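You operate a simulated robot arm through the tools that you are given. There is no shell and no other tool. Be economical: measure what you need, move in short steps, check, and stop when the job is done.

The job below is to be done with a simulated robot arm. You get a single attempt, and the scene is never put back.

Task
Take the brown cloth on the top of the packing stand and put it away on the grey top of the crate stack. Open the drawer of the dark bench, take the blue guide on the top of the packing stand and put it away in the inside of the drawer of the dark bench and shut the drawer again. Take the metal disc from the top of the side bench and put it on top of the small black bobbin. Take the grey lid on the small shelf by column p and put it away on the top of the grey pallet. Take the small grey bobbin and put it on the small shelf by column n. Press the reset button of winder e two times. Take the green cloth and put it on the first rear shelf from the left. Any order will do. Set down upright: blue guide, small grey bobbin.
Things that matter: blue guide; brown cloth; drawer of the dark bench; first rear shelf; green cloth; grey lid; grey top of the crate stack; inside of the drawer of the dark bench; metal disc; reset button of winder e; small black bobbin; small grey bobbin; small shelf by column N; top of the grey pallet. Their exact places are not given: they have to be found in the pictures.

It is judged by the outcome, as a careful person would: the job done as asked, and still so three seconds after it is handed in. It fails if anything else is knocked over, pushed out of place, dropped, spilled or broken. A push-on lid holds only when it is set on centred and level and pressed home; a screw cap is set on level and turned clockwise until tight. Flat cloth is picked up by pressing the open fingertips on it (5 to 10 N) and closing them slowly along it; thin cloth reads only 2 to 8 mm in the jaws.

Robot
A 7-joint arm with a two-finger parallel gripper on a trunk, on a base that drives. Base frame: it is fixed to the floor where the robot stands at the start and does not move with it; the origin is under the middle of the robot, x ahead of it, y to its left, z up; the surface under the hand at the start is at about z = 550. Lengths are in mm, angles in rad, forces in N, time in s.
With the tool pointing down near the work surface it reaches from about 220 to 760 mm from the robot's upright axis, wherever it stands. Its first joint turns from -2.496 to 2.496 rad. Places, roughly: blue guide (3x3x7 cm) [400, 0, 600]; brown cloth (10x7x3 cm) [500, -100, 600]; drawer of the dark bench [10400, -400, 700]; first rear shelf (26x38 cm) [7320, -3080, 660]; green cloth (10x7x3 cm) [10200, -300, 800]; grey lid (8x8x5 cm) [9500, -2600, 600]; grey top of the crate stack [11900, 700, 700]; inside of the drawer of the dark bench [10400, -400, 600]; metal disc (3x3x2 cm) [2200, 5200, 800]; reset button of winder e [8300, -500, 600]; small black bobbin (6x6x10 cm) [3200, 5400, 800]; small grey bobbin (6x6x10 cm) [9200, -3100, 700]; small shelf by column N (22x36 cm) [8620, -2660, 600]; top of the grey pallet [8200, 4800, 100]. Payload 1.57 kg.
The tool frame sits at the grasp point between the pads (the TCP): z along the fingers, y along the line on which they close. The tips reach 30 mm beyond it. Largest opening 80 mm; finger width 17, thickness 12; the body of the gripper, 40 by 82 mm, starts 80 mm behind the TCP.
Orientation is that of the tool frame in the base frame, as [roll, pitch, yaw] about the fixed x, y, z axes, in that order (R = Rz(yaw) Ry(pitch) Rx(roll)). With the fingers straight down and closing along the base's y, the tool's x points along the base's -x, its y along +y and its z along -z.

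Tools
- The arm moves only by the tool move_arm. Its argument "commands" is a list of rows, each an object of numbers (a shift or turn left out is 0, a gripper value left out holds the last): "tx", "ty", "tz": the shift along the tool's x, y, z in mm; "wx", "wy", "wz": the turn, a rotation vector about the tool's x, y, z in rad; "fingers": the finger opening in mm, from 0 to 80. In form: [{"tx": .., "ty": .., "tz": .., "wx": .., "wy": .., "wz": .., "fingers": ..}, ...]. A call has 1 to 10 rows; each row shifts and turns the commanded pose from where the row before left it, along the tool's axes as they then stand. Rows are played at 5 a second. More than 50 mm and 0.15 rad between two rows, or a gripper value outside its range, and nothing of the call is played. Where a pose cannot be reached the arm comes as near as it can. A force on the tool above 40 N (or 10 N above the force at the start of the call, whichever is more), or a blocked arm, ends the call early, and 0.2 s more pass. The fingers move at their own pace (about 45 mm/s each) and stop on an object; they squeeze with about 31 N. The grip force told is the motor's: it shows also when the fingers shut on nothing. Time passes only in rows, and 0.2 s behind the last, so rows that do not move let the fingers close. It gives the time, the measured TCP pose, the force on the tool (base axes), the opening and the grip force at its end, in the units of the frame above (readings bear some noise), with the torque about the TCP (base axes, N m) and any sound that the robot's microphone picked up.
- Cameras (640 x 400 px; columns grow to the right, rows downward): "scene" is now at [32.2, 121.1, 1086.9]; the picture's right is [-0.31, -0.95, 0.00], its down [-0.55, 0.18, -0.81] and it looks along [0.77, -0.25, -0.58] (base axes); focal length 285 px, centre (320, 200). "wrist" rides on the gripper at [72, -7, -122] in the tool frame; the picture's right is [0.09, 1.00, 0.00], its down [-0.84, 0.08, -0.54] and it looks along [-0.54, 0.05, 0.84] (tool axes); focal length 238 px, centre (320, 200).
- camera(camera): a new picture of that camera. It takes no simulated time.
- raise_lower(by): slides the trunk up (or, below 0, down) by that many mm; the arm and the scene camera ride with it, the base frame stays. It gives what a move gives, with no picture.
- drive_base(legs): drives the robot by 1 to 6 legs, each [ahead, left, turn to the left] in mm, mm and rad, along the robot's own axes; the way and the turn of a leg run together, so that a leg with both is an arc; at most 1500 mm and 3.142 rad a leg. The arm and the cameras ride along, it lands a little off, and it stops where it bumps. It gives what a move gives.
- turn_head(pan, tilt): turns the head with the scene camera to pan (to the left, within 2.705 rad either way) and tilt (down, from -0.506 to 1.204), counted from straight ahead of the robot. It gives what a move gives.
- probe_pixels(camera, pixels): for up to 12 pixels [column, row] of the newest picture of that camera ("zoom" is the newest enlarged one), the place [x, y, z] in the base frame of the surface seen there, good to about 2 mm. It takes no simulated time.
- close_up(camera, box): a new picture of the part [left, top, right, bottom] of that camera's present view, enlarged. It takes no simulated time.
- close_job(): hands the job in; it is judged then, once.

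Work in short steps. Measure before you move; look again where a grasp or a placing could have gone wrong, and mend it. You have 145 turns and 180 pictures in all, those below and enlarged ones among them. Open the gripper and draw the arm clear of the work before you hand the job in, unless the task says otherwise; then end with one line.

The tools are called after "Request:" as a command line: name --argument value ..., lists and objects as JSON in quotes. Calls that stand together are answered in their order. move_arm: Moves the arm, as the interface text tells. Its arguments: {"type":"object","properties":{"commands":{"type":"array"}},"required":["commands"]} The other tools are called the same way: raise_lower (by) slides the trunk up or down; drive_base (legs) drives the base; turn_head (pan, tilt) turns the head that bears the scene camera; camera (camera) takes a picture; probe_pixels (camera, pixels) gives the place of the surface under pixels of a picture; close_up (camera, box) takes an enlarged picture of a part of a camera's view; close_job () hands the job in.

At the start:

```text
clock: 0.0
tool_pos: [555.2, -94.9, 768.3]
tcp_rot: [3.141, 0.001, 3.141]
force: [0.0, -0.3, -0.5]
torque: [0.01, -0.02, 0.0]
opening: 80.0
finger_force: 0.1
trunk travel left (down, up): [-175.0, 35.0]
robot x, y, heading: [-0.8, -0.5, 0.0]
head pan, tilt: [-0.314, 0.62]
```

scene: 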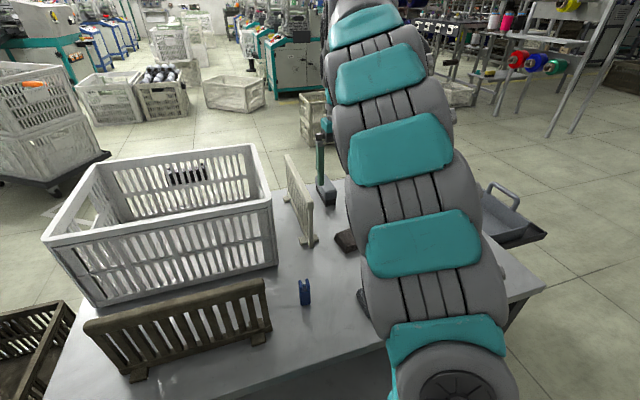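
wrist: 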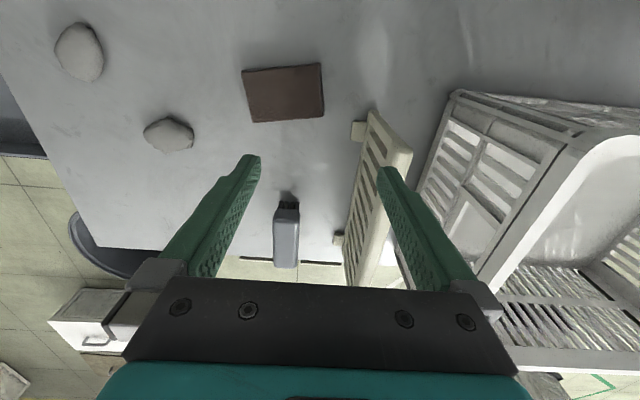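

I see the brown cloth in the wrist view at (284,93) and the blue guide in the scene view at (305,291). I'll measure both and the objects near them.

Request:
probe_pixels --camera "wrist" --pixels '[[284, 93], [244, 72], [320, 66], [324, 112], [252, 121], [375, 115], [168, 135], [285, 235], [80, 50]]'

Request:
probe_pixels --camera "scene" --pixels '[[305, 283], [305, 292], [304, 302], [300, 240], [200, 300], [345, 240], [326, 190]]'

Request:
close_up --camera "scene" --box '[240, 240, 370, 320]'

```text
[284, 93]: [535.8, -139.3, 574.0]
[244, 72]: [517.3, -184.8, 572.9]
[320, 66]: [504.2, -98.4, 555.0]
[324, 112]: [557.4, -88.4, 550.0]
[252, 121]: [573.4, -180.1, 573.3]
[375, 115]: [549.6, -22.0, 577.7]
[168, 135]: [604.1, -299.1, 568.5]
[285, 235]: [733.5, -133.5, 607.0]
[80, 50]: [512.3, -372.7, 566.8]
```

```text
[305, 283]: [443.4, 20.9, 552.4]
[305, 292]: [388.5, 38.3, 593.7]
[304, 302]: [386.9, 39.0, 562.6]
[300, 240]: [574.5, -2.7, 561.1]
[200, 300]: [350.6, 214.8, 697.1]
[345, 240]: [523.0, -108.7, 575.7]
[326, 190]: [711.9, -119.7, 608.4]
```

```text
4.92 times, centred on (305, 280) of scene
```

zoom: 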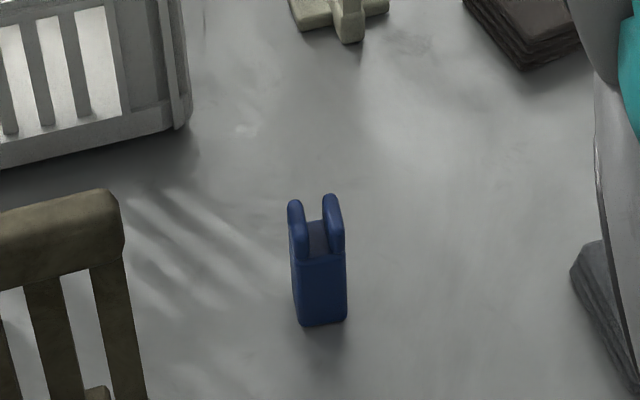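

The cloth is a folded stack with its top at z≈574, centred near (540,-140), with the long side along y. I'll move over it and turn the jaws to close along x.

Request:
move_arm --commands '[{"tx": 15, "ty": -44}, {"wz": -0.15}, {"wz": -0.15}, {"wz": -0.15}, {"wz": -0.15}, {"wz": -0.15}, {"wz": -0.15}, {"wz": -0.15}, {"wz": -0.15}, {"wz": -0.15}]'

Request:
move_arm --commands '[{"wz": -0.15}, {"wz": -0.0708}, {"tz": 50}, {"tz": 50}, {}]'

Request:
camera --camera "wrist"

```text
clock: 2.2
tool_pos: [539.7, -138.6, 767.6]
tcp_rot: [3.14, -0.001, -1.789]
force: [-0.8, 0.0, 0.4]
torque: [-0.01, 0.02, 0.0]
opening: 79.9
finger_force: 0.0
trunk travel left (down, up): [-175.0, 35.0]
robot x, y, heading: [-0.1, 0.8, 0.004]
head pan, tilt: [-0.314, 0.62]
```

```text
clock: 3.4
tool_pos: [539.3, -137.1, 666.4]
tcp_rot: [-3.141, -0.001, -1.571]
force: [0.0, -0.8, -0.6]
torque: [0.0, 0.01, -0.01]
opening: 80.0
finger_force: 0.0
trunk travel left (down, up): [-175.0, 35.0]
robot x, y, heading: [-4.3, -3.2, -0.002]
head pan, tilt: [-0.314, 0.62]
```

```text
176 pictures are left
```

wrist: 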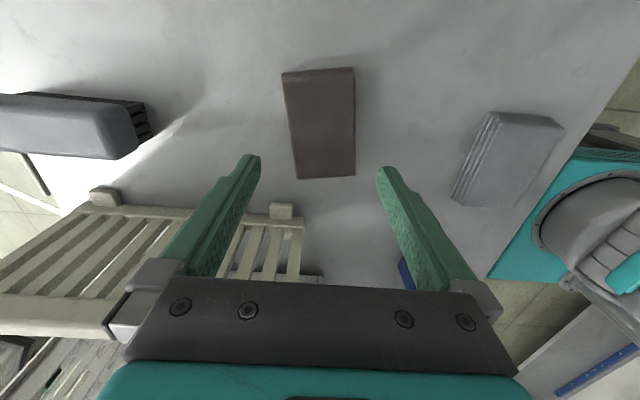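

The cloth is now at about (320,122) between the jaw lines. I'll measure its outline.

Request:
probe_pixels --camera "wrist" --pixels '[[285, 80], [353, 75], [353, 172], [300, 174], [320, 120], [295, 125], [352, 125], [500, 150], [280, 205]]'

```text
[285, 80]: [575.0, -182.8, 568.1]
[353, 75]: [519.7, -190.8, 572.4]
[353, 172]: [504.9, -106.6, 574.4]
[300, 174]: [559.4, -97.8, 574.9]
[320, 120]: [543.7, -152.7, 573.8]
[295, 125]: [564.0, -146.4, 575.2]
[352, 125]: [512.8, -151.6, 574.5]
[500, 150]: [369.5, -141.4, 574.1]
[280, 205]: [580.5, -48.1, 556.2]
```

The cloth is turned about 0.18 rad, centred near (540,-144) and about 60 mm wide. I'll align, lower the tips to about 4 mm above the table and close.

Request:
move_arm --commands '[{"tx": 7, "wz": -0.1}, {"wz": -0.08}, {"tz": 40}, {"tz": 30}, {"tz": 13}, {}, {"fingers": 50}, {"fingers": 30}, {"fingers": 0}, {}]'

Request:
camera --camera "wrist"

```text
clock: 5.6
tool_pos: [541.2, -145.1, 585.4]
tcp_rot: [3.141, 0.0, -1.391]
force: [-0.2, -0.4, -0.3]
torque: [0.01, -0.03, -0.03]
opening: 62.7
finger_force: 31.1
trunk travel left (down, up): [-175.0, 35.0]
robot x, y, heading: [1.7, -1.1, 0.002]
head pan, tilt: [-0.314, 0.62]
```

```text
175 pictures are left
```

wrist: 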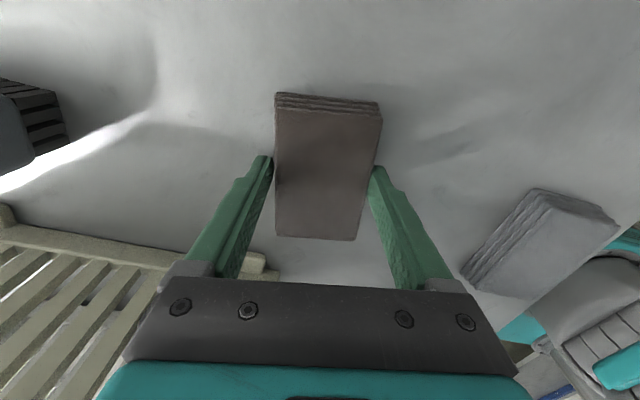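

Gripped at 62.7 mm. I'll lift and look at the scene from the head to plan the drive.

Request:
move_arm --commands '[{"tz": -45}, {"tz": -45}, {"tz": -45}, {"tz": -45}, {"tz": -45}, {}]'

Request:
turn_head --pan 0.5 --tilt 0.25

Request:
camera --camera "scene"

Request:
turn_head --pan -0.7 --tilt 0.25

Request:
camera --camera "scene"

```text
clock: 7.0
tool_pos: [537.9, -145.0, 806.1]
tcp_rot: [-3.141, 0.0, -1.39]
force: [0.6, 0.1, -0.7]
torque: [0.02, 0.0, 0.03]
opening: 62.9
finger_force: 30.9
out of reach, approached as far as the arm can: row 5
trunk travel left (down, up): [-175.0, 35.0]
robot x, y, heading: [-0.2, -1.9, -0.004]
head pan, tilt: [-0.314, 0.62]
```

```text
clock: 8.1
tool_pos: [538.5, -145.6, 805.4]
tcp_rot: [-3.139, 0.001, -1.391]
force: [0.3, 0.0, -1.0]
torque: [-0.02, -0.02, 0.01]
opening: 62.6
finger_force: 30.9
trunk travel left (down, up): [-175.0, 35.0]
robot x, y, heading: [-0.6, -1.2, -0.001]
head pan, tilt: [0.499, 0.25]
```

```text
174 pictures are left
```

scene: 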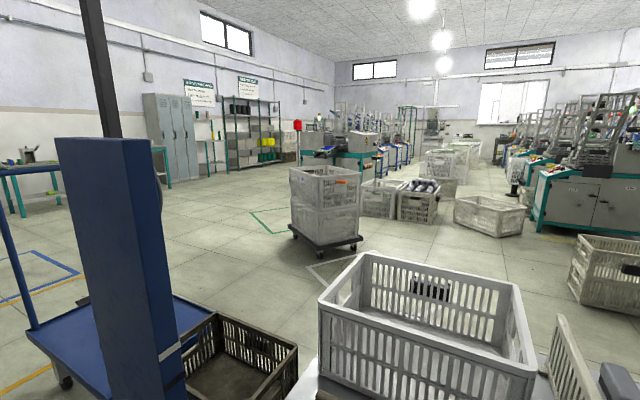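

```text
clock: 9.5
tool_pos: [539.8, -146.7, 805.0]
tcp_rot: [-3.141, -0.001, -1.39]
force: [0.0, 0.1, 0.2]
torque: [0.0, -0.01, 0.0]
opening: 62.8
finger_force: 31.2
trunk travel left (down, up): [-175.0, 35.0]
robot x, y, heading: [1.2, 1.7, 0.005]
head pan, tilt: [-0.7, 0.25]
```

```text
173 pictures are left
```

scene: 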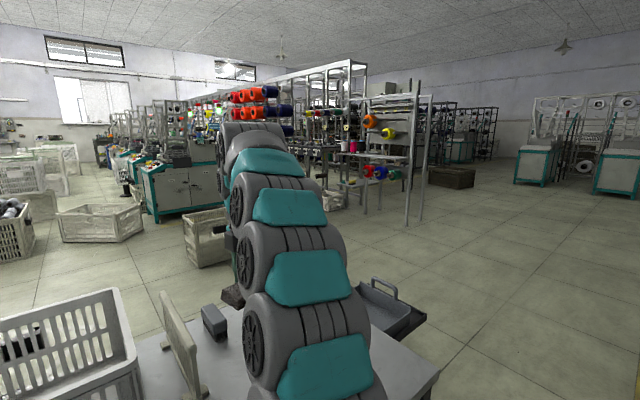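

I'll measure the obstacles in this view.

Request:
probe_pixels --camera "scene" --pixels '[[205, 265], [100, 240], [185, 220], [345, 205], [415, 225], [450, 185], [520, 182], [600, 195], [30, 190], [110, 155], [330, 150], [470, 160]]'

Request:
turn_head --pan 0.0 --tilt 0.15

Request:
camera --camera "scene"

```text
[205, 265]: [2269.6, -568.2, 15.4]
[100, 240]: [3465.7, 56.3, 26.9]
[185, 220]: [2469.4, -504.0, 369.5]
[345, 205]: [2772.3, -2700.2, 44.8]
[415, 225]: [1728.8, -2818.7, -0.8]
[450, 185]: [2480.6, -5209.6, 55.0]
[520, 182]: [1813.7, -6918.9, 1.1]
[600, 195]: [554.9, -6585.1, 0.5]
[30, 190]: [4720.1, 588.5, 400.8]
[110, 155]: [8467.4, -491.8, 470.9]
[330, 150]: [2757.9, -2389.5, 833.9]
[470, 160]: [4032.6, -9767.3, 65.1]
```

```text
clock: 10.6
tool_pos: [539.5, -146.0, 805.9]
tcp_rot: [3.14, -0.001, -1.39]
force: [0.0, 0.6, -0.6]
torque: [0.0, 0.01, -0.04]
opening: 62.9
finger_force: 31.3
trunk travel left (down, up): [-175.0, 35.0]
robot x, y, heading: [3.1, -0.5, -0.001]
head pan, tilt: [0.0, 0.15]
```

```text
172 pictures are left
```

scene: 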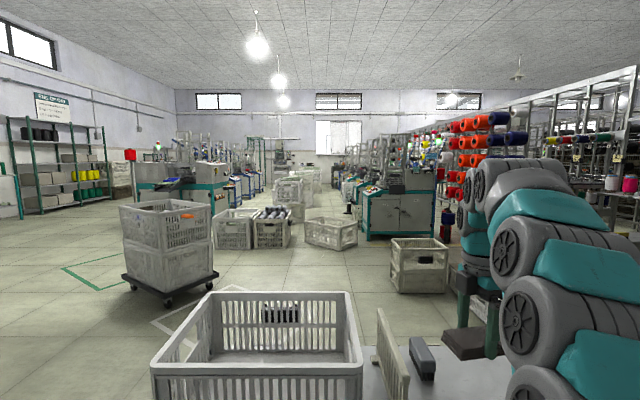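

Request:
probe_pixels --camera "scene" --pixels '[[355, 245], [310, 240], [232, 245], [170, 300], [215, 210], [445, 290], [392, 275], [372, 232], [290, 210], [250, 190], [310, 180], [390, 140]]'

Request:
close_up --camera "scene" --box '[160, 100, 480, 300]'

```text
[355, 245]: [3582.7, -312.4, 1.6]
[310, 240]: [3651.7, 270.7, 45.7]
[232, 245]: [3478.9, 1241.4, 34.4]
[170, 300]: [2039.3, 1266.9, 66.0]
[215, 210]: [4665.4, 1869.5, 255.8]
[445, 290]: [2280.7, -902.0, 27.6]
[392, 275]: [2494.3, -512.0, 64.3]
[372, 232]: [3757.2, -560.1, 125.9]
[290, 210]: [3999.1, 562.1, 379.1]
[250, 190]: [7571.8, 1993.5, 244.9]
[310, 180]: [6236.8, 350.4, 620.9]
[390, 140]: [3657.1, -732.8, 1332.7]
```

```text
2.00 times, centred on (320, 200) of scene
```

zoom: 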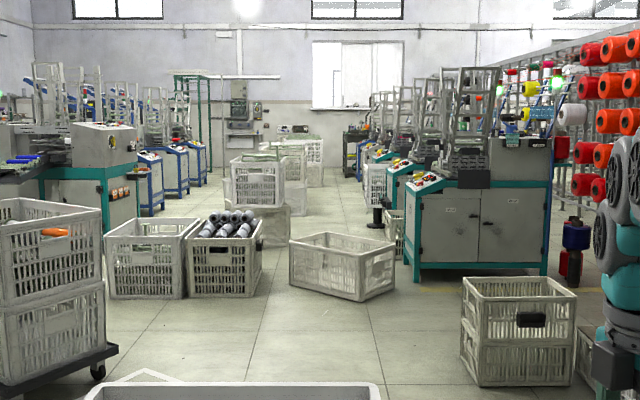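

The central aisle is blocked by crates around x≈3600, with gaps too narrow to pass. I'll tuck the arm in, back away and go right to look along the other aisles.

Request:
move_arm --commands '[{"ty": 45, "tx": -25}, {"ty": 45, "tx": -25}, {"ty": 45, "tx": -25}, {"ty": 45, "tx": -25}, {}]'

Request:
drive_base --legs '[[-450, 0, 0], [0, -1450, 0], [1100, 0, 0]]'

Request:
turn_head --pan 0.0 --tilt 0.2

Request:
camera --camera "scene"

```text
refused: row 1 steps farther than a row can; nothing moved
```

```text
clock: 19.6
tool_pos: [65.4, -1556.0, 804.1]
tcp_rot: [-3.139, -0.002, -1.449]
force: [0.2, 0.2, -0.4]
torque: [0.01, -0.05, -0.01]
opening: 62.8
finger_force: 31.1
trunk travel left (down, up): [-175.0, 35.0]
robot x, y, heading: [-462.3, -1380.0, -0.053]
head pan, tilt: [0.0, 0.15]
stopped in leg 2: the robot was blocked; the commanded pose is now the measured one
```

```text
clock: 20.2
tool_pos: [65.8, -1555.7, 805.7]
tcp_rot: [3.141, 0.0, -1.448]
force: [0.4, 0.5, -0.4]
torque: [-0.02, -0.01, 0.02]
opening: 62.9
finger_force: 31.2
trunk travel left (down, up): [-175.0, 35.0]
robot x, y, heading: [-463.1, -1377.8, -0.059]
head pan, tilt: [0.0, 0.201]
```

```text
170 pictures are left
```

scene: 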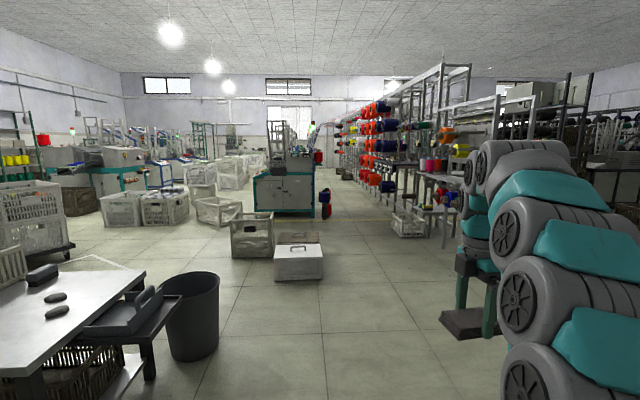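

I was blocked on the right. The aisle between the winders and the spool rack looks open at column ~345. I'll see what stopped me and measure the aisle.

Request:
probe_pixels --camera "scene" --pixels '[[320, 278], [322, 217], [345, 181], [405, 236], [390, 190], [370, 190], [355, 175], [327, 205], [215, 335], [332, 165], [440, 245]]'

Request:
turn_head --pan -1.5 --tilt 0.6

Request:
camera --camera "scene"

```text
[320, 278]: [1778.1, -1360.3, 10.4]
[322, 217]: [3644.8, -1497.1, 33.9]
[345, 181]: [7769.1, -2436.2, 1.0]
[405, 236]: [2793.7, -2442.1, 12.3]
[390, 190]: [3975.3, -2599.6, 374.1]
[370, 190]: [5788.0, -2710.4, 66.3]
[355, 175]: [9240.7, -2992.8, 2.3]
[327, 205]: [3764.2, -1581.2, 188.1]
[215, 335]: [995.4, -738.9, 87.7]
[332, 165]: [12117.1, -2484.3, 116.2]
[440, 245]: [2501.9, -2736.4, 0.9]
```

```text
clock: 21.8
tool_pos: [65.3, -1555.4, 805.2]
tcp_rot: [3.141, 0.001, -1.447]
force: [0.0, 0.6, -0.2]
torque: [-0.02, 0.02, 0.0]
opening: 62.8
finger_force: 31.4
trunk travel left (down, up): [-175.0, 35.0]
robot x, y, heading: [-461.7, -1377.9, -0.063]
head pan, tilt: [-1.499, 0.6]
```

```text
169 pictures are left
```

scene: 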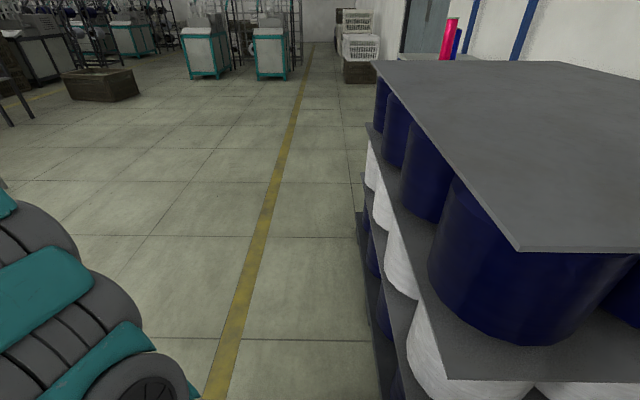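

I bumped the heavy pallet of cones behind and to the right. The aisle at y≈-1600 to -2440 is open, so I'll straighten up, step forward and drive into it.

Request:
drive_base --legs '[[400, 0, 0.06], [1200, -650, 0], [1500, 0, 0], [1500, 0, 0]]'

Request:
turn_head --pan 0.0 --tilt 0.2

Request:
camera --camera "scene"

```text
clock: 44.8
tool_pos: [4695.9, -2057.8, 804.9]
tcp_rot: [-3.14, 0.0, -1.348]
force: [-1.0, 0.1, -1.5]
torque: [0.0, 0.0, 0.01]
opening: 62.9
finger_force: 30.8
trunk travel left (down, up): [-175.0, 35.0]
robot x, y, heading: [4148.4, -1934.8, 0.042]
head pan, tilt: [-1.499, 0.6]
```

```text
clock: 46.4
tool_pos: [4696.1, -2057.4, 805.9]
tcp_rot: [3.141, -0.001, -1.346]
force: [0.0, 0.3, -0.6]
torque: [0.0, 0.01, 0.0]
opening: 62.8
finger_force: 30.0
trunk travel left (down, up): [-175.0, 35.0]
robot x, y, heading: [4152.0, -1936.0, 0.045]
head pan, tilt: [0.0, 0.201]
```

```text
168 pictures are left
```

scene: 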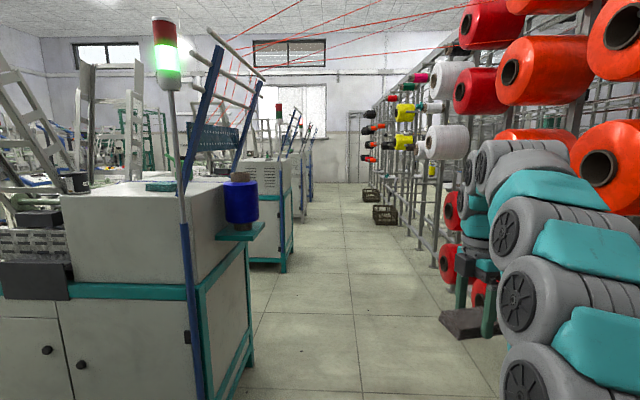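

The aisle ahead is clear. I'll measure its sides.

Request:
probe_pixels --camera "scene" --pixels '[[253, 350], [292, 262], [306, 216], [313, 185], [383, 222], [440, 265], [345, 182], [240, 290], [368, 200], [265, 255], [460, 335], [395, 205]]'

Request:
close_up --camera "scene" --box '[240, 90, 440, 240]'

```text
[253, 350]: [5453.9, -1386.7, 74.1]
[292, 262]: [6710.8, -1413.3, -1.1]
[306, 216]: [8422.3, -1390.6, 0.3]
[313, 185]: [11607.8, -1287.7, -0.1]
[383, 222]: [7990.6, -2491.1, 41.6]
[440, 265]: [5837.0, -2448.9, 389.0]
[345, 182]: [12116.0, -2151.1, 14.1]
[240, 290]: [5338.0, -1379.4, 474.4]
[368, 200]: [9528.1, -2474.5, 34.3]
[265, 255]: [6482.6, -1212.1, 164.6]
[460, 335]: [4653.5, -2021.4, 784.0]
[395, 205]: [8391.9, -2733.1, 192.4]
```

```text
2.67 times, centred on (340, 165) of scene
```

zoom: 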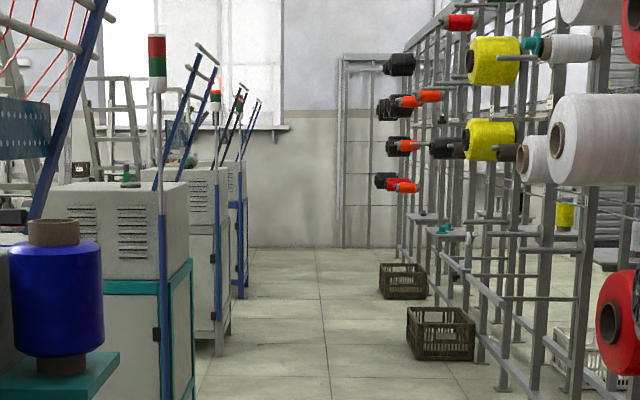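

The aisle runs from y≈-1390 to -2440. I'll straighten and go on down the middle.

Request:
drive_base --legs '[[1500, 0, -0.05], [1500, 0, 0], [1500, 0, 0]]'

Request:
camera --camera "scene"

```text
clock: 67.8
tool_pos: [9164.9, -2168.1, 805.0]
tcp_rot: [3.141, -0.001, -1.413]
force: [-1.1, 0.0, 0.3]
torque: [-0.03, -0.02, -0.01]
opening: 62.9
finger_force: 31.3
trunk travel left (down, up): [-175.0, 35.0]
robot x, y, heading: [8629.2, -2008.8, -0.02]
head pan, tilt: [0.0, 0.201]
```

```text
166 pictures are left
```

scene: 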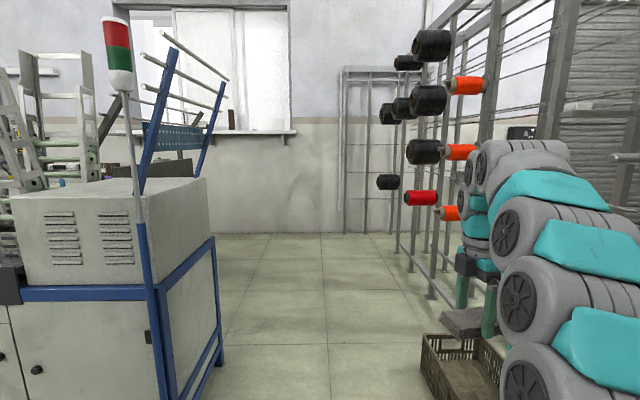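

One more winder on the left, then it opens up. I'll go forward to x≈10600 and look left.

Request:
drive_base --legs '[[1450, 100, 0.02], [550, 0, 0]]'

Request:
turn_head --pan 1.0 --tilt 0.35

Request:
camera --camera "scene"

```text
clock: 77.8
tool_pos: [11180.9, -2049.3, 805.4]
tcp_rot: [-3.141, 0.001, -1.374]
force: [1.0, 0.0, -0.6]
torque: [-0.03, 0.01, 0.01]
opening: 62.7
finger_force: 30.3
trunk travel left (down, up): [-175.0, 35.0]
robot x, y, heading: [10633.8, -1911.8, 0.02]
head pan, tilt: [0.0, 0.201]
```

```text
clock: 79.1
tool_pos: [11181.1, -2047.6, 805.1]
tcp_rot: [3.14, 0.001, -1.374]
force: [-0.4, -0.3, -0.5]
torque: [0.01, -0.01, 0.01]
opening: 62.7
finger_force: 31.1
trunk travel left (down, up): [-175.0, 35.0]
robot x, y, heading: [10638.2, -1911.9, 0.019]
head pan, tilt: [1.0, 0.351]
```

```text
165 pictures are left
```

scene: 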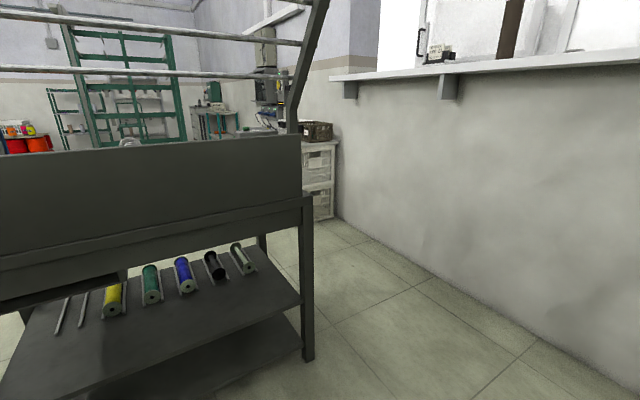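

The dark bench is in front of me, and a crate stack stands by the wall near (320,180). I'll measure the passage and the stack.

Request:
probe_pixels --camera "scene" --pixels '[[318, 130], [325, 143], [322, 200], [338, 215], [307, 355], [302, 200], [450, 300], [10, 265], [262, 225], [200, 145], [15, 390], [285, 130]]'

Request:
close_up --camera "scene" --box '[180, 60, 360, 230]'

```text
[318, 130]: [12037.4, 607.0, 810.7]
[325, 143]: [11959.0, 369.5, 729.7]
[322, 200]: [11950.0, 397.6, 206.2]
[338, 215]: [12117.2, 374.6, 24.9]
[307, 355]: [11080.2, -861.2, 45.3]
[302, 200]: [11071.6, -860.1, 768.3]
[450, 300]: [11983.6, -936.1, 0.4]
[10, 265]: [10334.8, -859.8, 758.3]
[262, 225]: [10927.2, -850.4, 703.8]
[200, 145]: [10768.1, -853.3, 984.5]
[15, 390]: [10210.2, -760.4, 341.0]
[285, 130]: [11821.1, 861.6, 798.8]
```

```text
2.35 times, centred on (270, 145) of scene
```

zoom: 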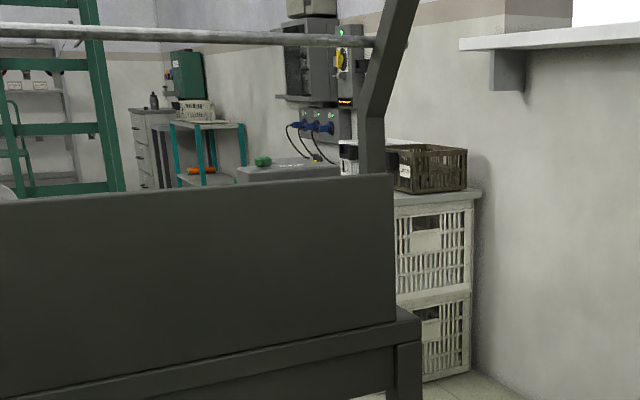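

The gap between the bench (x≤11080) and the wall (x≈12117) is about 1 m. I'll turn left, strafe over and come forward, then look at the stack top.

Request:
drive_base --legs '[[0, 0, 1.55], [0, -900, 0], [1000, 0, 0]]'

Request:
turn_head --pan 0.1 --tilt 0.4

Request:
camera --camera "scene"

```text
clock: 92.4
tool_pos: [11655.1, -362.1, 805.8]
tcp_rot: [3.141, 0.002, 0.199]
force: [0.0, 0.3, 0.1]
torque: [-0.03, -0.01, -0.01]
opening: 63.2
finger_force: 31.0
trunk travel left (down, up): [-175.0, 35.0]
robot x, y, heading: [11516.7, -901.9, 1.598]
head pan, tilt: [1.0, 0.351]
```

```text
clock: 93.6
tool_pos: [11655.1, -363.0, 804.5]
tcp_rot: [3.141, 0.0, 0.201]
force: [0.4, 0.0, -0.5]
torque: [0.0, -0.01, 0.01]
opening: 63.0
finger_force: 30.9
trunk travel left (down, up): [-175.0, 35.0]
robot x, y, heading: [11521.2, -902.9, 1.595]
head pan, tilt: [0.099, 0.4]
```

```text
163 pictures are left
```

scene: 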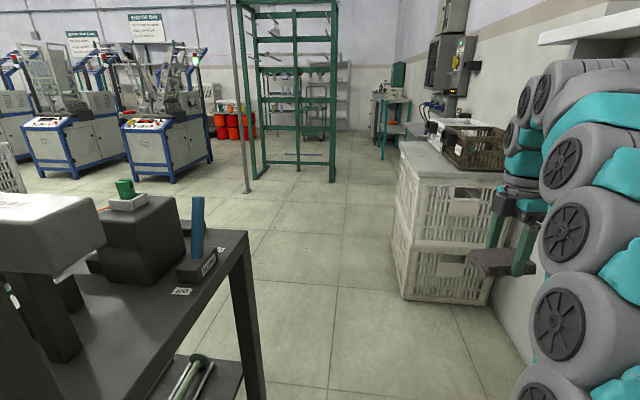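

I see the stack's grey top at about (425,160), with a brown basket on its right part. I'll measure the free area.

Request:
close_up --camera "scene" --box '[360, 80, 540, 200]'

Request:
probe_pixels --camera "scene" --pixels '[[402, 143], [428, 143], [420, 180], [440, 178], [425, 160], [400, 160], [410, 180], [445, 158], [455, 165], [500, 185], [437, 135]]'

```text
3.33 times, centred on (450, 140) of scene
```

zoom: 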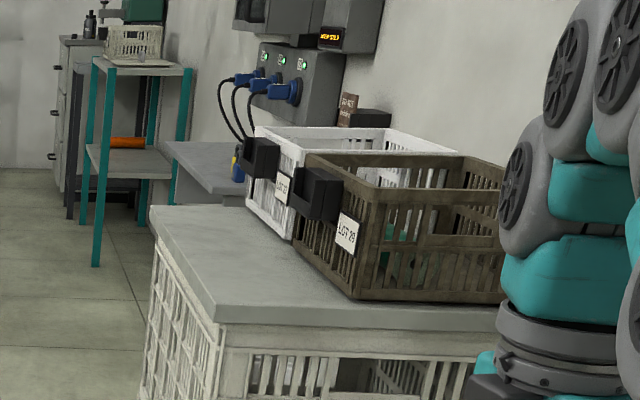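

```text
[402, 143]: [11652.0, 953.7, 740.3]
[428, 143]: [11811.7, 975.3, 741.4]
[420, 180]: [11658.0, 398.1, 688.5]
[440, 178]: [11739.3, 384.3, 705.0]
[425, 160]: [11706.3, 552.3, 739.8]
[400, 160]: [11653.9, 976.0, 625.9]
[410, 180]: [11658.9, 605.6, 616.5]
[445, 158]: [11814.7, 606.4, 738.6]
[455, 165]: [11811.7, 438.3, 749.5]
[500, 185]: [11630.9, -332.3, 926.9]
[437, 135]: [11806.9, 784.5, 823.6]
```

The free strip is x 11655–11790 at z≈740. I'll raise the trunk, drive up to it, then turn the hand back to neutral over the strip.

Request:
raise_lower --by 35

Request:
drive_base --legs '[[880, 0, -0.025]]'

Request:
move_arm --commands '[{"wz": 0.148}, {"wz": 0.148}, {"wz": 0.148}, {"wz": 0.148}, {"wz": 0.148}, {"wz": 0.148}, {"wz": 0.148}, {"wz": 0.148}, {"wz": 0.148}, {"wz": 0.148}]'

Request:
move_arm --commands '[{"wz": 0.145}, {"wz": 0.145}, {}]'

Request:
camera --camera "wrist"

```text
clock: 94.4
tool_pos: [11654.2, -362.7, 841.3]
tcp_rot: [-3.141, 0.001, 0.202]
force: [0.1, -0.2, -0.5]
torque: [-0.01, 0.03, -0.02]
opening: 62.7
finger_force: 31.1
trunk travel left (down, up): [-210.0, 0.0]
robot x, y, heading: [11520.4, -904.0, 1.594]
head pan, tilt: [0.099, 0.4]
```

```text
clock: 99.0
tool_pos: [11669.4, 505.6, 840.4]
tcp_rot: [-3.141, 0.0, 0.165]
force: [-0.3, -0.3, -0.4]
torque: [-0.01, 0.03, -0.02]
opening: 62.7
finger_force: 31.4
trunk travel left (down, up): [-210.0, 0.0]
robot x, y, heading: [11512.1, -31.6, 1.561]
head pan, tilt: [0.099, 0.4]
```

```text
clock: 101.2
tool_pos: [11669.8, 505.1, 840.3]
tcp_rot: [3.141, 0.001, -1.316]
force: [0.5, -0.9, 0.0]
torque: [-0.01, -0.01, -0.02]
opening: 62.8
finger_force: 30.6
trunk travel left (down, up): [-210.0, 0.0]
robot x, y, heading: [11515.6, -31.9, 1.553]
head pan, tilt: [0.099, 0.4]
```

```text
clock: 102.0
tool_pos: [11670.4, 505.6, 840.4]
tcp_rot: [-3.14, 0.0, -1.607]
force: [0.2, 0.5, -0.6]
torque: [-0.01, 0.02, -0.02]
opening: 62.7
finger_force: 31.2
trunk travel left (down, up): [-210.0, 0.0]
robot x, y, heading: [11516.7, -31.2, 1.557]
head pan, tilt: [0.099, 0.4]
```

```text
161 pictures are left
```

wrist: 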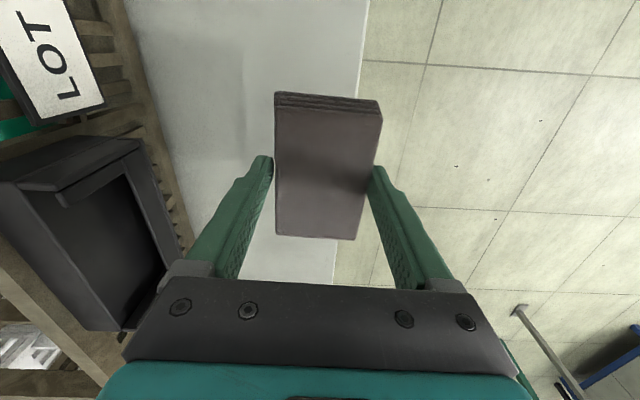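

The strip is visible in the wrist view. I'll check the basket and edge positions before shifting right.

Request:
probe_pixels --camera "wrist" --pixels '[[150, 100], [100, 100], [165, 180], [358, 95], [338, 260], [110, 40], [185, 225], [205, 120]]'

```text
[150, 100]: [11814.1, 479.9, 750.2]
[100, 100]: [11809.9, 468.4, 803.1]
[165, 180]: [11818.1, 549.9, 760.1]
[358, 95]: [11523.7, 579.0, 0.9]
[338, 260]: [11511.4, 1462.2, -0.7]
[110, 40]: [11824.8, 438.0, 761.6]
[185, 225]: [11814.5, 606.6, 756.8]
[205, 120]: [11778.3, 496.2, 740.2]
```

Free space reaches x≈11810 (holder about 11790). I'll shift to x≈11716 and lower to contact (TCP≈776).

Request:
move_arm --commands '[{"ty": -45}, {"tz": 30}, {"tz": 25}, {"tz": 5}, {"tz": 4}, {}]'

```text
clock: 103.2
tool_pos: [11703.0, 500.6, 770.0]
tcp_rot: [-3.14, 0.009, -1.605]
force: [-1.4, -6.2, 23.7]
torque: [-0.73, 0.41, 0.17]
opening: 62.8
finger_force: 31.5
out of reach, approached as far as the arm can: row 1
trunk travel left (down, up): [-210.0, 0.0]
robot x, y, heading: [11516.4, -32.2, 1.556]
head pan, tilt: [0.099, 0.4]
stopped in row 5: the force on the tool passed its limit at 61 N (the readings are from after the stop); the commanded pose is now the measured one
```

Contact was firm at x≈11703. The cloth lies inside the edge (11655), so I release and lift.

Request:
move_arm --commands '[{"tz": -4}, {"fingers": 78}, {}, {}, {"tz": -40}, {"tz": -30}, {}]'

Request:
camera --camera "wrist"

```text
clock: 104.8
tool_pos: [11704.4, 502.3, 836.8]
tcp_rot: [-3.14, 0.006, -1.606]
force: [-0.6, 0.5, 0.2]
torque: [-0.03, 0.0, -0.02]
opening: 77.9
finger_force: 0.0
out of reach, approached as far as the arm can: row 6
trunk travel left (down, up): [-210.0, 0.0]
robot x, y, heading: [11518.3, -29.3, 1.554]
head pan, tilt: [0.099, 0.4]
```

```text
160 pictures are left
```

wrist: 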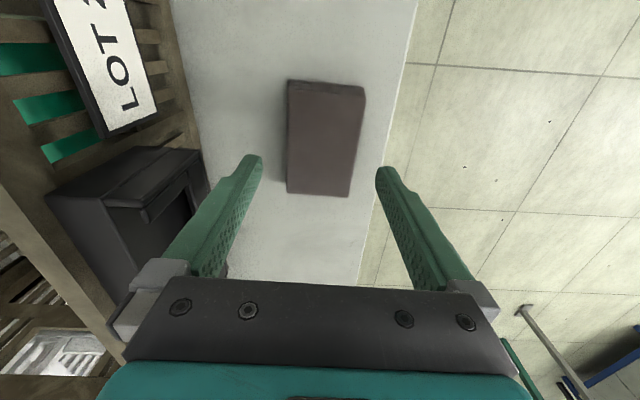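

The cloth lies well on the stack. Next is the green cloth on the dark bench, so I'll look to the left and back.

Request:
drive_base --legs '[[0, 150, 0]]'

Request:
turn_head --pan 1.75 --tilt 0.45

Request:
camera --camera "scene"

```text
clock: 106.2
tool_pos: [11552.4, 504.2, 835.8]
tcp_rot: [-3.139, 0.004, -1.605]
force: [-1.1, 0.0, 0.0]
torque: [0.0, 0.0, 0.01]
opening: 77.9
finger_force: 0.0
trunk travel left (down, up): [-210.0, 0.0]
robot x, y, heading: [11360.2, -29.7, 1.557]
head pan, tilt: [0.099, 0.4]
```

```text
clock: 107.9
tool_pos: [11553.1, 503.4, 835.8]
tcp_rot: [-3.141, 0.005, -1.604]
force: [-0.7, 0.3, 0.2]
torque: [-0.01, 0.02, 0.03]
opening: 78.2
finger_force: 0.0
trunk travel left (down, up): [-210.0, 0.0]
robot x, y, heading: [11359.6, -33.4, 1.551]
head pan, tilt: [1.751, 0.45]
```

```text
159 pictures are left
```

scene: 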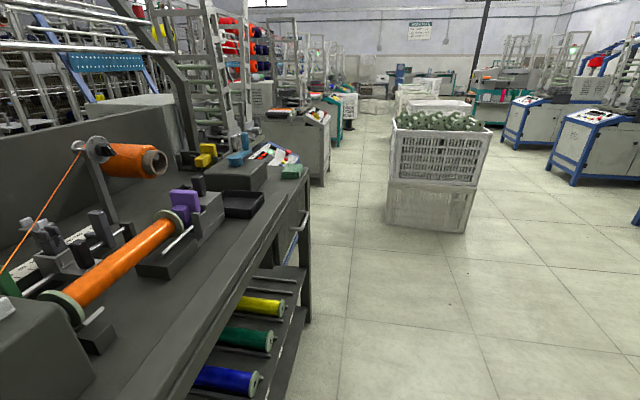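

I see the green cloth at about (292,172) and the drawer handle at about (300,225). I'll measure them and the aisle.

Request:
close_up --camera "scene" --box '[220, 130, 340, 270]'

Request:
probe_pixels --camera "scene" --pixels '[[292, 170], [285, 175], [300, 215], [297, 235], [306, 315], [430, 225], [320, 180], [400, 215], [345, 120], [270, 165], [465, 225]]'

```text
2.86 times, centred on (280, 200) of scene
```

zoom: 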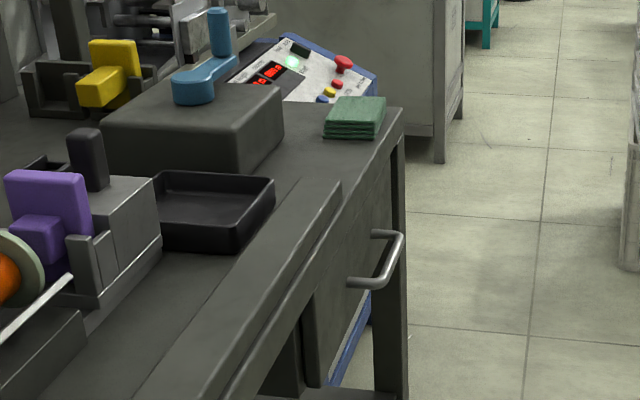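

```text
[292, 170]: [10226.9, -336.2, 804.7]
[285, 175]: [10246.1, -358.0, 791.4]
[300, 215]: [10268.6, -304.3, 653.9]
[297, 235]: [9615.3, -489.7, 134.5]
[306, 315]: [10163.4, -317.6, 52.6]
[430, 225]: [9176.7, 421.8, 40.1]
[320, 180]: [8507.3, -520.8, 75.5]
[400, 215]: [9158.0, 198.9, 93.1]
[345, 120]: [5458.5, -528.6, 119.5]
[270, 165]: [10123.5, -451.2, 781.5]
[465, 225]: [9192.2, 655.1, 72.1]
```

I'll drive into the aisle to stand facing the bench front, staying about 0.85 m back for now.

Request:
drive_base --legs '[[580, 300, 0], [0, 670, 0], [0, 0, 1.58], [0, 0, 1.58]]'

Request:
turn_head --pan 0.0 --tilt 0.5

Request:
camera --camera "scene"

```text
clock: 122.4
tool_pos: [10206.3, 34.4, 836.5]
tcp_rot: [-3.138, 0.005, 1.508]
force: [0.0, 0.2, 0.3]
torque: [0.03, 0.01, -0.01]
opening: 78.2
finger_force: 0.0
trunk travel left (down, up): [-210.0, 0.0]
robot x, y, heading: [10405.5, 560.2, -1.616]
head pan, tilt: [1.751, 0.45]
```

```text
clock: 124.2
tool_pos: [10206.2, 35.1, 836.2]
tcp_rot: [-3.139, 0.005, 1.508]
force: [-0.7, -0.8, 0.4]
torque: [0.02, 0.01, -0.03]
opening: 77.9
finger_force: 0.1
trunk travel left (down, up): [-210.0, 0.0]
robot x, y, heading: [10410.0, 562.7, -1.616]
head pan, tilt: [0.0, 0.499]
```

```text
157 pictures are left
```

scene: 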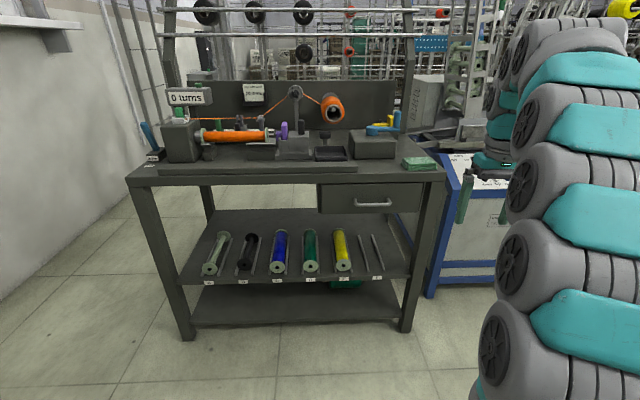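

I have a clear front view of the bench, with the drawer handle at (373,204) and the green cloth at (420,163). I'll zoom and measure.

Request:
close_up --camera "scene" --box '[300, 120, 460, 230]'

Request:
probe_pixels --camera "zoom" --pixels '[[218, 328], [358, 328], [290, 338], [75, 260], [485, 350], [225, 315], [410, 155], [540, 150], [550, 195], [430, 200], [340, 345], [290, 300]]'

```text
3.64 times, centred on (380, 175) of scene
```

zoom: 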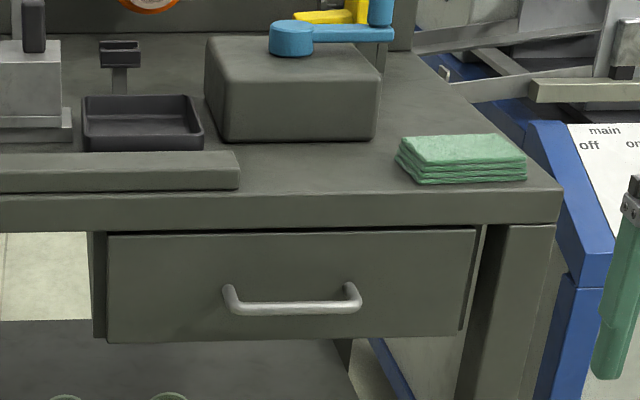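

```text
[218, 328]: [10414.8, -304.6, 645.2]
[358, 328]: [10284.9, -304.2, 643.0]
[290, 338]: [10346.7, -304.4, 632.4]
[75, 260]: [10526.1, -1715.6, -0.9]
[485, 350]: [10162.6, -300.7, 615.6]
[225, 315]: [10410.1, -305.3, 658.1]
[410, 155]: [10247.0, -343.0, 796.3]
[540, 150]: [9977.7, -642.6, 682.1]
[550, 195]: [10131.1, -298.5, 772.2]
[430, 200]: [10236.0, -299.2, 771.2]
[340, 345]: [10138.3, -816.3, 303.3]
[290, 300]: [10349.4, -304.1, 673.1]
```

The drawer face is at y≈-304. I'll find the bar's exact place, and meanwhile start turning the hand so it can point horizontally at the handle and close vertically.

Request:
probe_pixels --camera "zoom" --pixels '[[290, 308], [290, 305], [330, 307], [250, 308], [228, 295], [353, 290], [290, 235], [110, 300], [470, 300], [292, 311]]'

Request:
move_arm --commands '[{"wz": -0.149}, {"wz": -0.149}, {"wz": -0.149}, {"wz": -0.149}, {"wz": -0.149}, {"wz": -0.149}, {"wz": -0.149}, {"wz": -0.149}, {"wz": -0.149}, {"wz": -0.149}]'

Request:
move_arm --commands '[{"wz": -0.143}, {"wx": 0.149}, {"wx": 0.149}, {"wx": 0.149}, {"wx": 0.149}, {"wx": 0.149}, {"wx": 0.149}, {"wx": 0.149}, {"wx": 0.149}, {"wx": 0.149}]'

Request:
move_arm --commands '[{"wx": 0.149}, {"wx": 0.08}, {}]'

```text
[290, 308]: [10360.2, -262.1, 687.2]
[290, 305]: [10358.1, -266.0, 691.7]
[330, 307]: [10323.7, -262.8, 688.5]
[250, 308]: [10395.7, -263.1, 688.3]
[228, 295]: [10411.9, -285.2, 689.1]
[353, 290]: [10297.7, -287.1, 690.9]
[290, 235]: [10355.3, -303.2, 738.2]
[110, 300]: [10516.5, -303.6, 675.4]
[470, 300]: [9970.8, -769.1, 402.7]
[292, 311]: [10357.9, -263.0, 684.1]
```

```text
clock: 126.4
tool_pos: [10205.9, 34.5, 836.4]
tcp_rot: [-3.136, -0.001, 3.0]
force: [-0.1, 0.2, -0.2]
torque: [0.01, 0.01, 0.01]
opening: 78.1
finger_force: 0.1
trunk travel left (down, up): [-210.0, 0.0]
robot x, y, heading: [10410.3, 562.5, -1.619]
head pan, tilt: [0.0, 0.499]
```

```text
clock: 128.6
tool_pos: [10206.2, 35.1, 837.3]
tcp_rot: [-1.792, -0.001, 3.141]
force: [0.1, 0.6, 0.0]
torque: [-0.03, -0.03, 0.0]
opening: 78.2
finger_force: 0.0
trunk travel left (down, up): [-210.0, 0.0]
robot x, y, heading: [10411.0, 564.9, -1.607]
head pan, tilt: [0.0, 0.499]
```

```text
clock: 129.4
tool_pos: [10205.9, 35.3, 836.4]
tcp_rot: [-1.644, -0.004, 3.141]
force: [-1.1, -0.6, -0.6]
torque: [0.0, 0.01, -0.04]
opening: 77.9
finger_force: 0.0
out of reach, approached as far as the arm can: row 2
trunk travel left (down, up): [-210.0, 0.0]
robot x, y, heading: [10407.5, 562.3, -1.613]
head pan, tilt: [0.0, 0.499]
```

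The hand is nearly horizontal. The bar's centre is at x≈10356, y≈-266, z≈688. I'll lower the trunk and shift sideways to it.

Request:
raise_lower --by -148

Request:
move_arm --commands '[{"tx": -50}, {"tx": -50}, {"tx": -50}, {"wx": 0.073}, {}]'

Request:
camera --camera "wrist"

```text
clock: 131.1
tool_pos: [10206.4, 36.0, 687.5]
tcp_rot: [-1.645, -0.001, 3.14]
force: [0.8, 0.6, 0.0]
torque: [-0.02, -0.04, -0.02]
opening: 78.0
finger_force: 0.1
trunk travel left (down, up): [-62.0, 148.0]
robot x, y, heading: [10411.0, 563.7, -1.609]
head pan, tilt: [0.0, 0.499]
```

```text
clock: 132.3
tool_pos: [10323.1, 19.9, 734.5]
tcp_rot: [-1.647, -0.003, 3.141]
force: [-0.9, 0.4, 0.4]
torque: [0.01, 0.0, -0.02]
opening: 77.8
finger_force: 0.1
out of reach, approached as far as the arm can: row 1, 2, 3, 4
trunk travel left (down, up): [-62.0, 148.0]
robot x, y, heading: [10412.6, 563.0, -1.616]
head pan, tilt: [0.0, 0.499]
```

```text
155 pictures are left
```

wrist: 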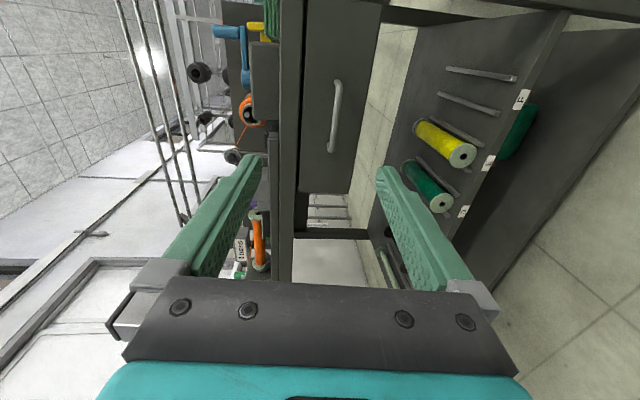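

It's near joint limits this close in. I'll extend forward, where the pose should be reachable, and check.

Request:
move_arm --commands '[{"tz": 45}, {"tz": 45}, {"tz": 45}, {}]'

```text
clock: 133.3
tool_pos: [10320.4, -115.6, 722.7]
tcp_rot: [-1.649, -0.001, 3.141]
force: [0.5, -0.4, 0.2]
torque: [-0.02, -0.01, 0.02]
opening: 77.8
finger_force: 0.0
trunk travel left (down, up): [-62.0, 148.0]
robot x, y, heading: [10413.2, 564.8, -1.617]
head pan, tilt: [0.0, 0.499]
```

It reached without complaint this time. I'll correct laterally, in height and in tilt.

Request:
move_arm --commands '[{"tx": -36}, {"ty": 30}, {"wx": 0.073}, {}]'

```text
clock: 134.3
tool_pos: [10356.3, -113.0, 692.7]
tcp_rot: [-1.571, -0.001, 3.141]
force: [0.2, -0.7, 0.4]
torque: [-0.02, 0.01, 0.0]
opening: 77.9
finger_force: 0.0
trunk travel left (down, up): [-62.0, 148.0]
robot x, y, heading: [10410.2, 562.7, -1.613]
head pan, tilt: [0.0, 0.499]
```

Aligned at the bar's height. I'll drive forward 110 mm, then check before the final approach.

Request:
drive_base --legs '[[110, 0, 0]]'

Request:
camera --camera "wrist"

```text
clock: 135.5
tool_pos: [10351.5, -223.1, 692.0]
tcp_rot: [-1.574, -0.002, 3.139]
force: [0.1, -0.1, 0.0]
torque: [-0.02, 0.0, 0.0]
opening: 78.0
finger_force: 0.0
trunk travel left (down, up): [-62.0, 148.0]
robot x, y, heading: [10402.8, 457.5, -1.613]
head pan, tilt: [0.0, 0.499]
```

```text
154 pictures are left
```

wrist: 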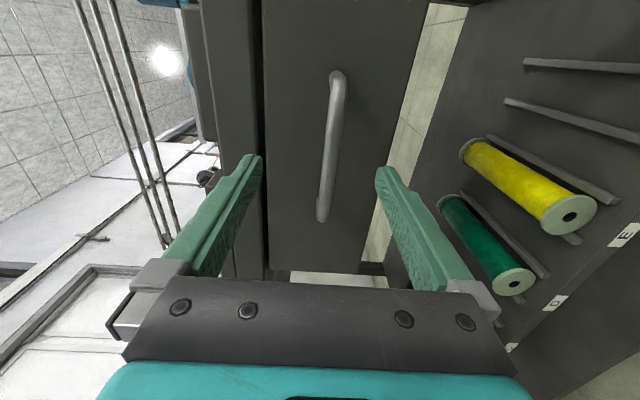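

The handle sits between the jaws. I'll go forward 38 mm and close on it.

Request:
move_arm --commands '[{"ty": 4, "tz": 20}, {"tz": 18}, {"fingers": 30}, {"fingers": 0}, {}, {}, {}]'

```text
clock: 137.1
tool_pos: [10351.6, -258.9, 683.6]
tcp_rot: [-1.582, -0.004, 3.14]
force: [4.1, 10.8, -27.4]
torque: [0.23, -0.04, 0.2]
opening: 11.7
finger_force: 22.5
trunk travel left (down, up): [-62.0, 148.0]
robot x, y, heading: [10404.7, 457.3, -1.617]
head pan, tilt: [0.0, 0.499]
```

Gripping the bar (11.7 mm). I'll ease the height offset, then pull by driving straight back.

Request:
move_arm --commands '[{"ty": 3}, {"tz": -15}, {"tz": -15}, {}]'

Request:
drive_base --legs '[[-200, 0, 0]]'

Request:
camera --camera "scene"

```text
clock: 138.1
tool_pos: [10351.9, -229.7, 683.9]
tcp_rot: [-1.576, -0.003, 3.141]
force: [4.2, 2.0, -25.7]
torque: [0.22, -0.05, 0.23]
opening: 11.8
finger_force: 29.1
trunk travel left (down, up): [-62.0, 148.0]
robot x, y, heading: [10403.1, 453.4, -1.61]
head pan, tilt: [0.0, 0.499]
```

```text
clock: 139.7
tool_pos: [10363.7, -29.4, 684.3]
tcp_rot: [-1.576, -0.004, -3.137]
force: [2.5, 1.9, -25.2]
torque: [0.43, -0.08, 0.45]
opening: 11.7
finger_force: 29.7
trunk travel left (down, up): [-62.0, 148.0]
robot x, y, heading: [10415.4, 654.6, -1.611]
head pan, tilt: [0.0, 0.499]
```

```text
153 pictures are left
```

scene: 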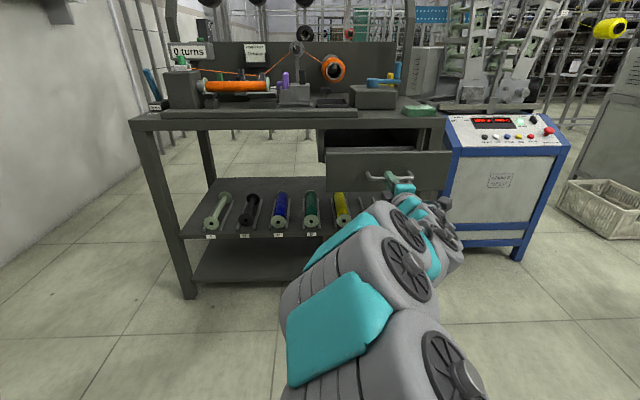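

The drawer is open by about 230 mm. I'll release and back off, then zoom on the neighbouring winder panel.

Request:
move_arm --commands '[{"fingers": 60}, {}, {"fingers": 80}, {}]'

Request:
drive_base --legs '[[-150, 0, 0]]'

Request:
camera --camera "scene"

Request:
close_up --camera "scene" --box '[300, 90, 620, 290]'

Request:
raise_lower --by 148

```text
clock: 140.7
tool_pos: [10363.4, -27.8, 684.3]
tcp_rot: [-1.574, -0.005, -3.137]
force: [0.0, 0.1, -0.3]
torque: [0.02, 0.02, -0.04]
opening: 79.7
finger_force: 0.1
trunk travel left (down, up): [-62.0, 148.0]
robot x, y, heading: [10410.8, 656.9, -1.614]
head pan, tilt: [0.0, 0.499]
```

```text
clock: 142.1
tool_pos: [10369.9, 120.1, 685.4]
tcp_rot: [-1.575, -0.003, -3.137]
force: [0.4, -1.5, 0.6]
torque: [0.01, 0.01, 0.04]
opening: 79.8
finger_force: 0.1
trunk travel left (down, up): [-62.0, 148.0]
robot x, y, heading: [10417.4, 801.4, -1.614]
head pan, tilt: [0.0, 0.499]
```

```text
152 pictures are left
```

scene: 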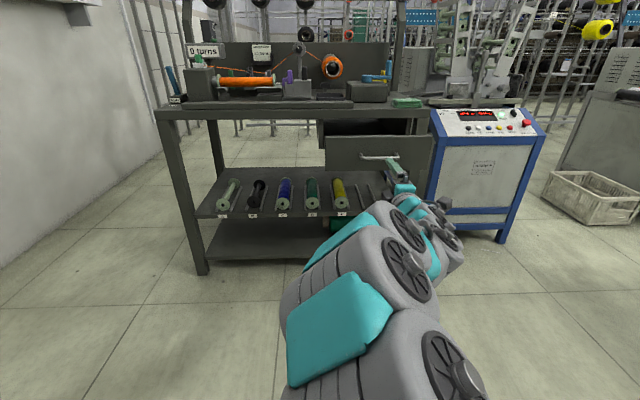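

```text
2.00 times, centred on (460, 190) of scene
```

zoom: 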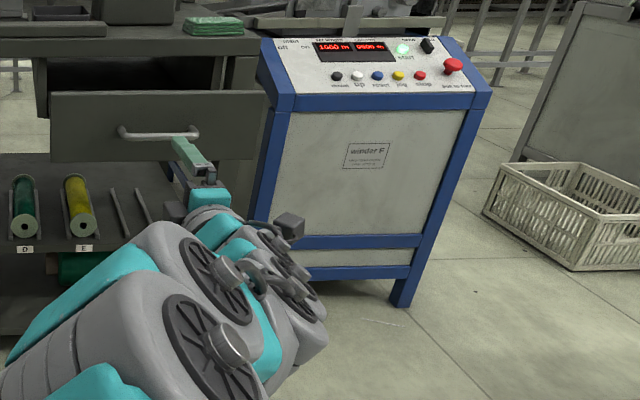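

```text
clock: 143.8
tool_pos: [10370.6, 120.5, 832.9]
tcp_rot: [-1.574, -0.004, -3.135]
force: [0.6, -0.2, -0.4]
torque: [-0.02, 0.0, 0.0]
opening: 80.1
finger_force: 0.0
trunk travel left (down, up): [-210.0, 0.0]
robot x, y, heading: [10418.6, 806.4, -1.611]
head pan, tilt: [0.0, 0.499]
```

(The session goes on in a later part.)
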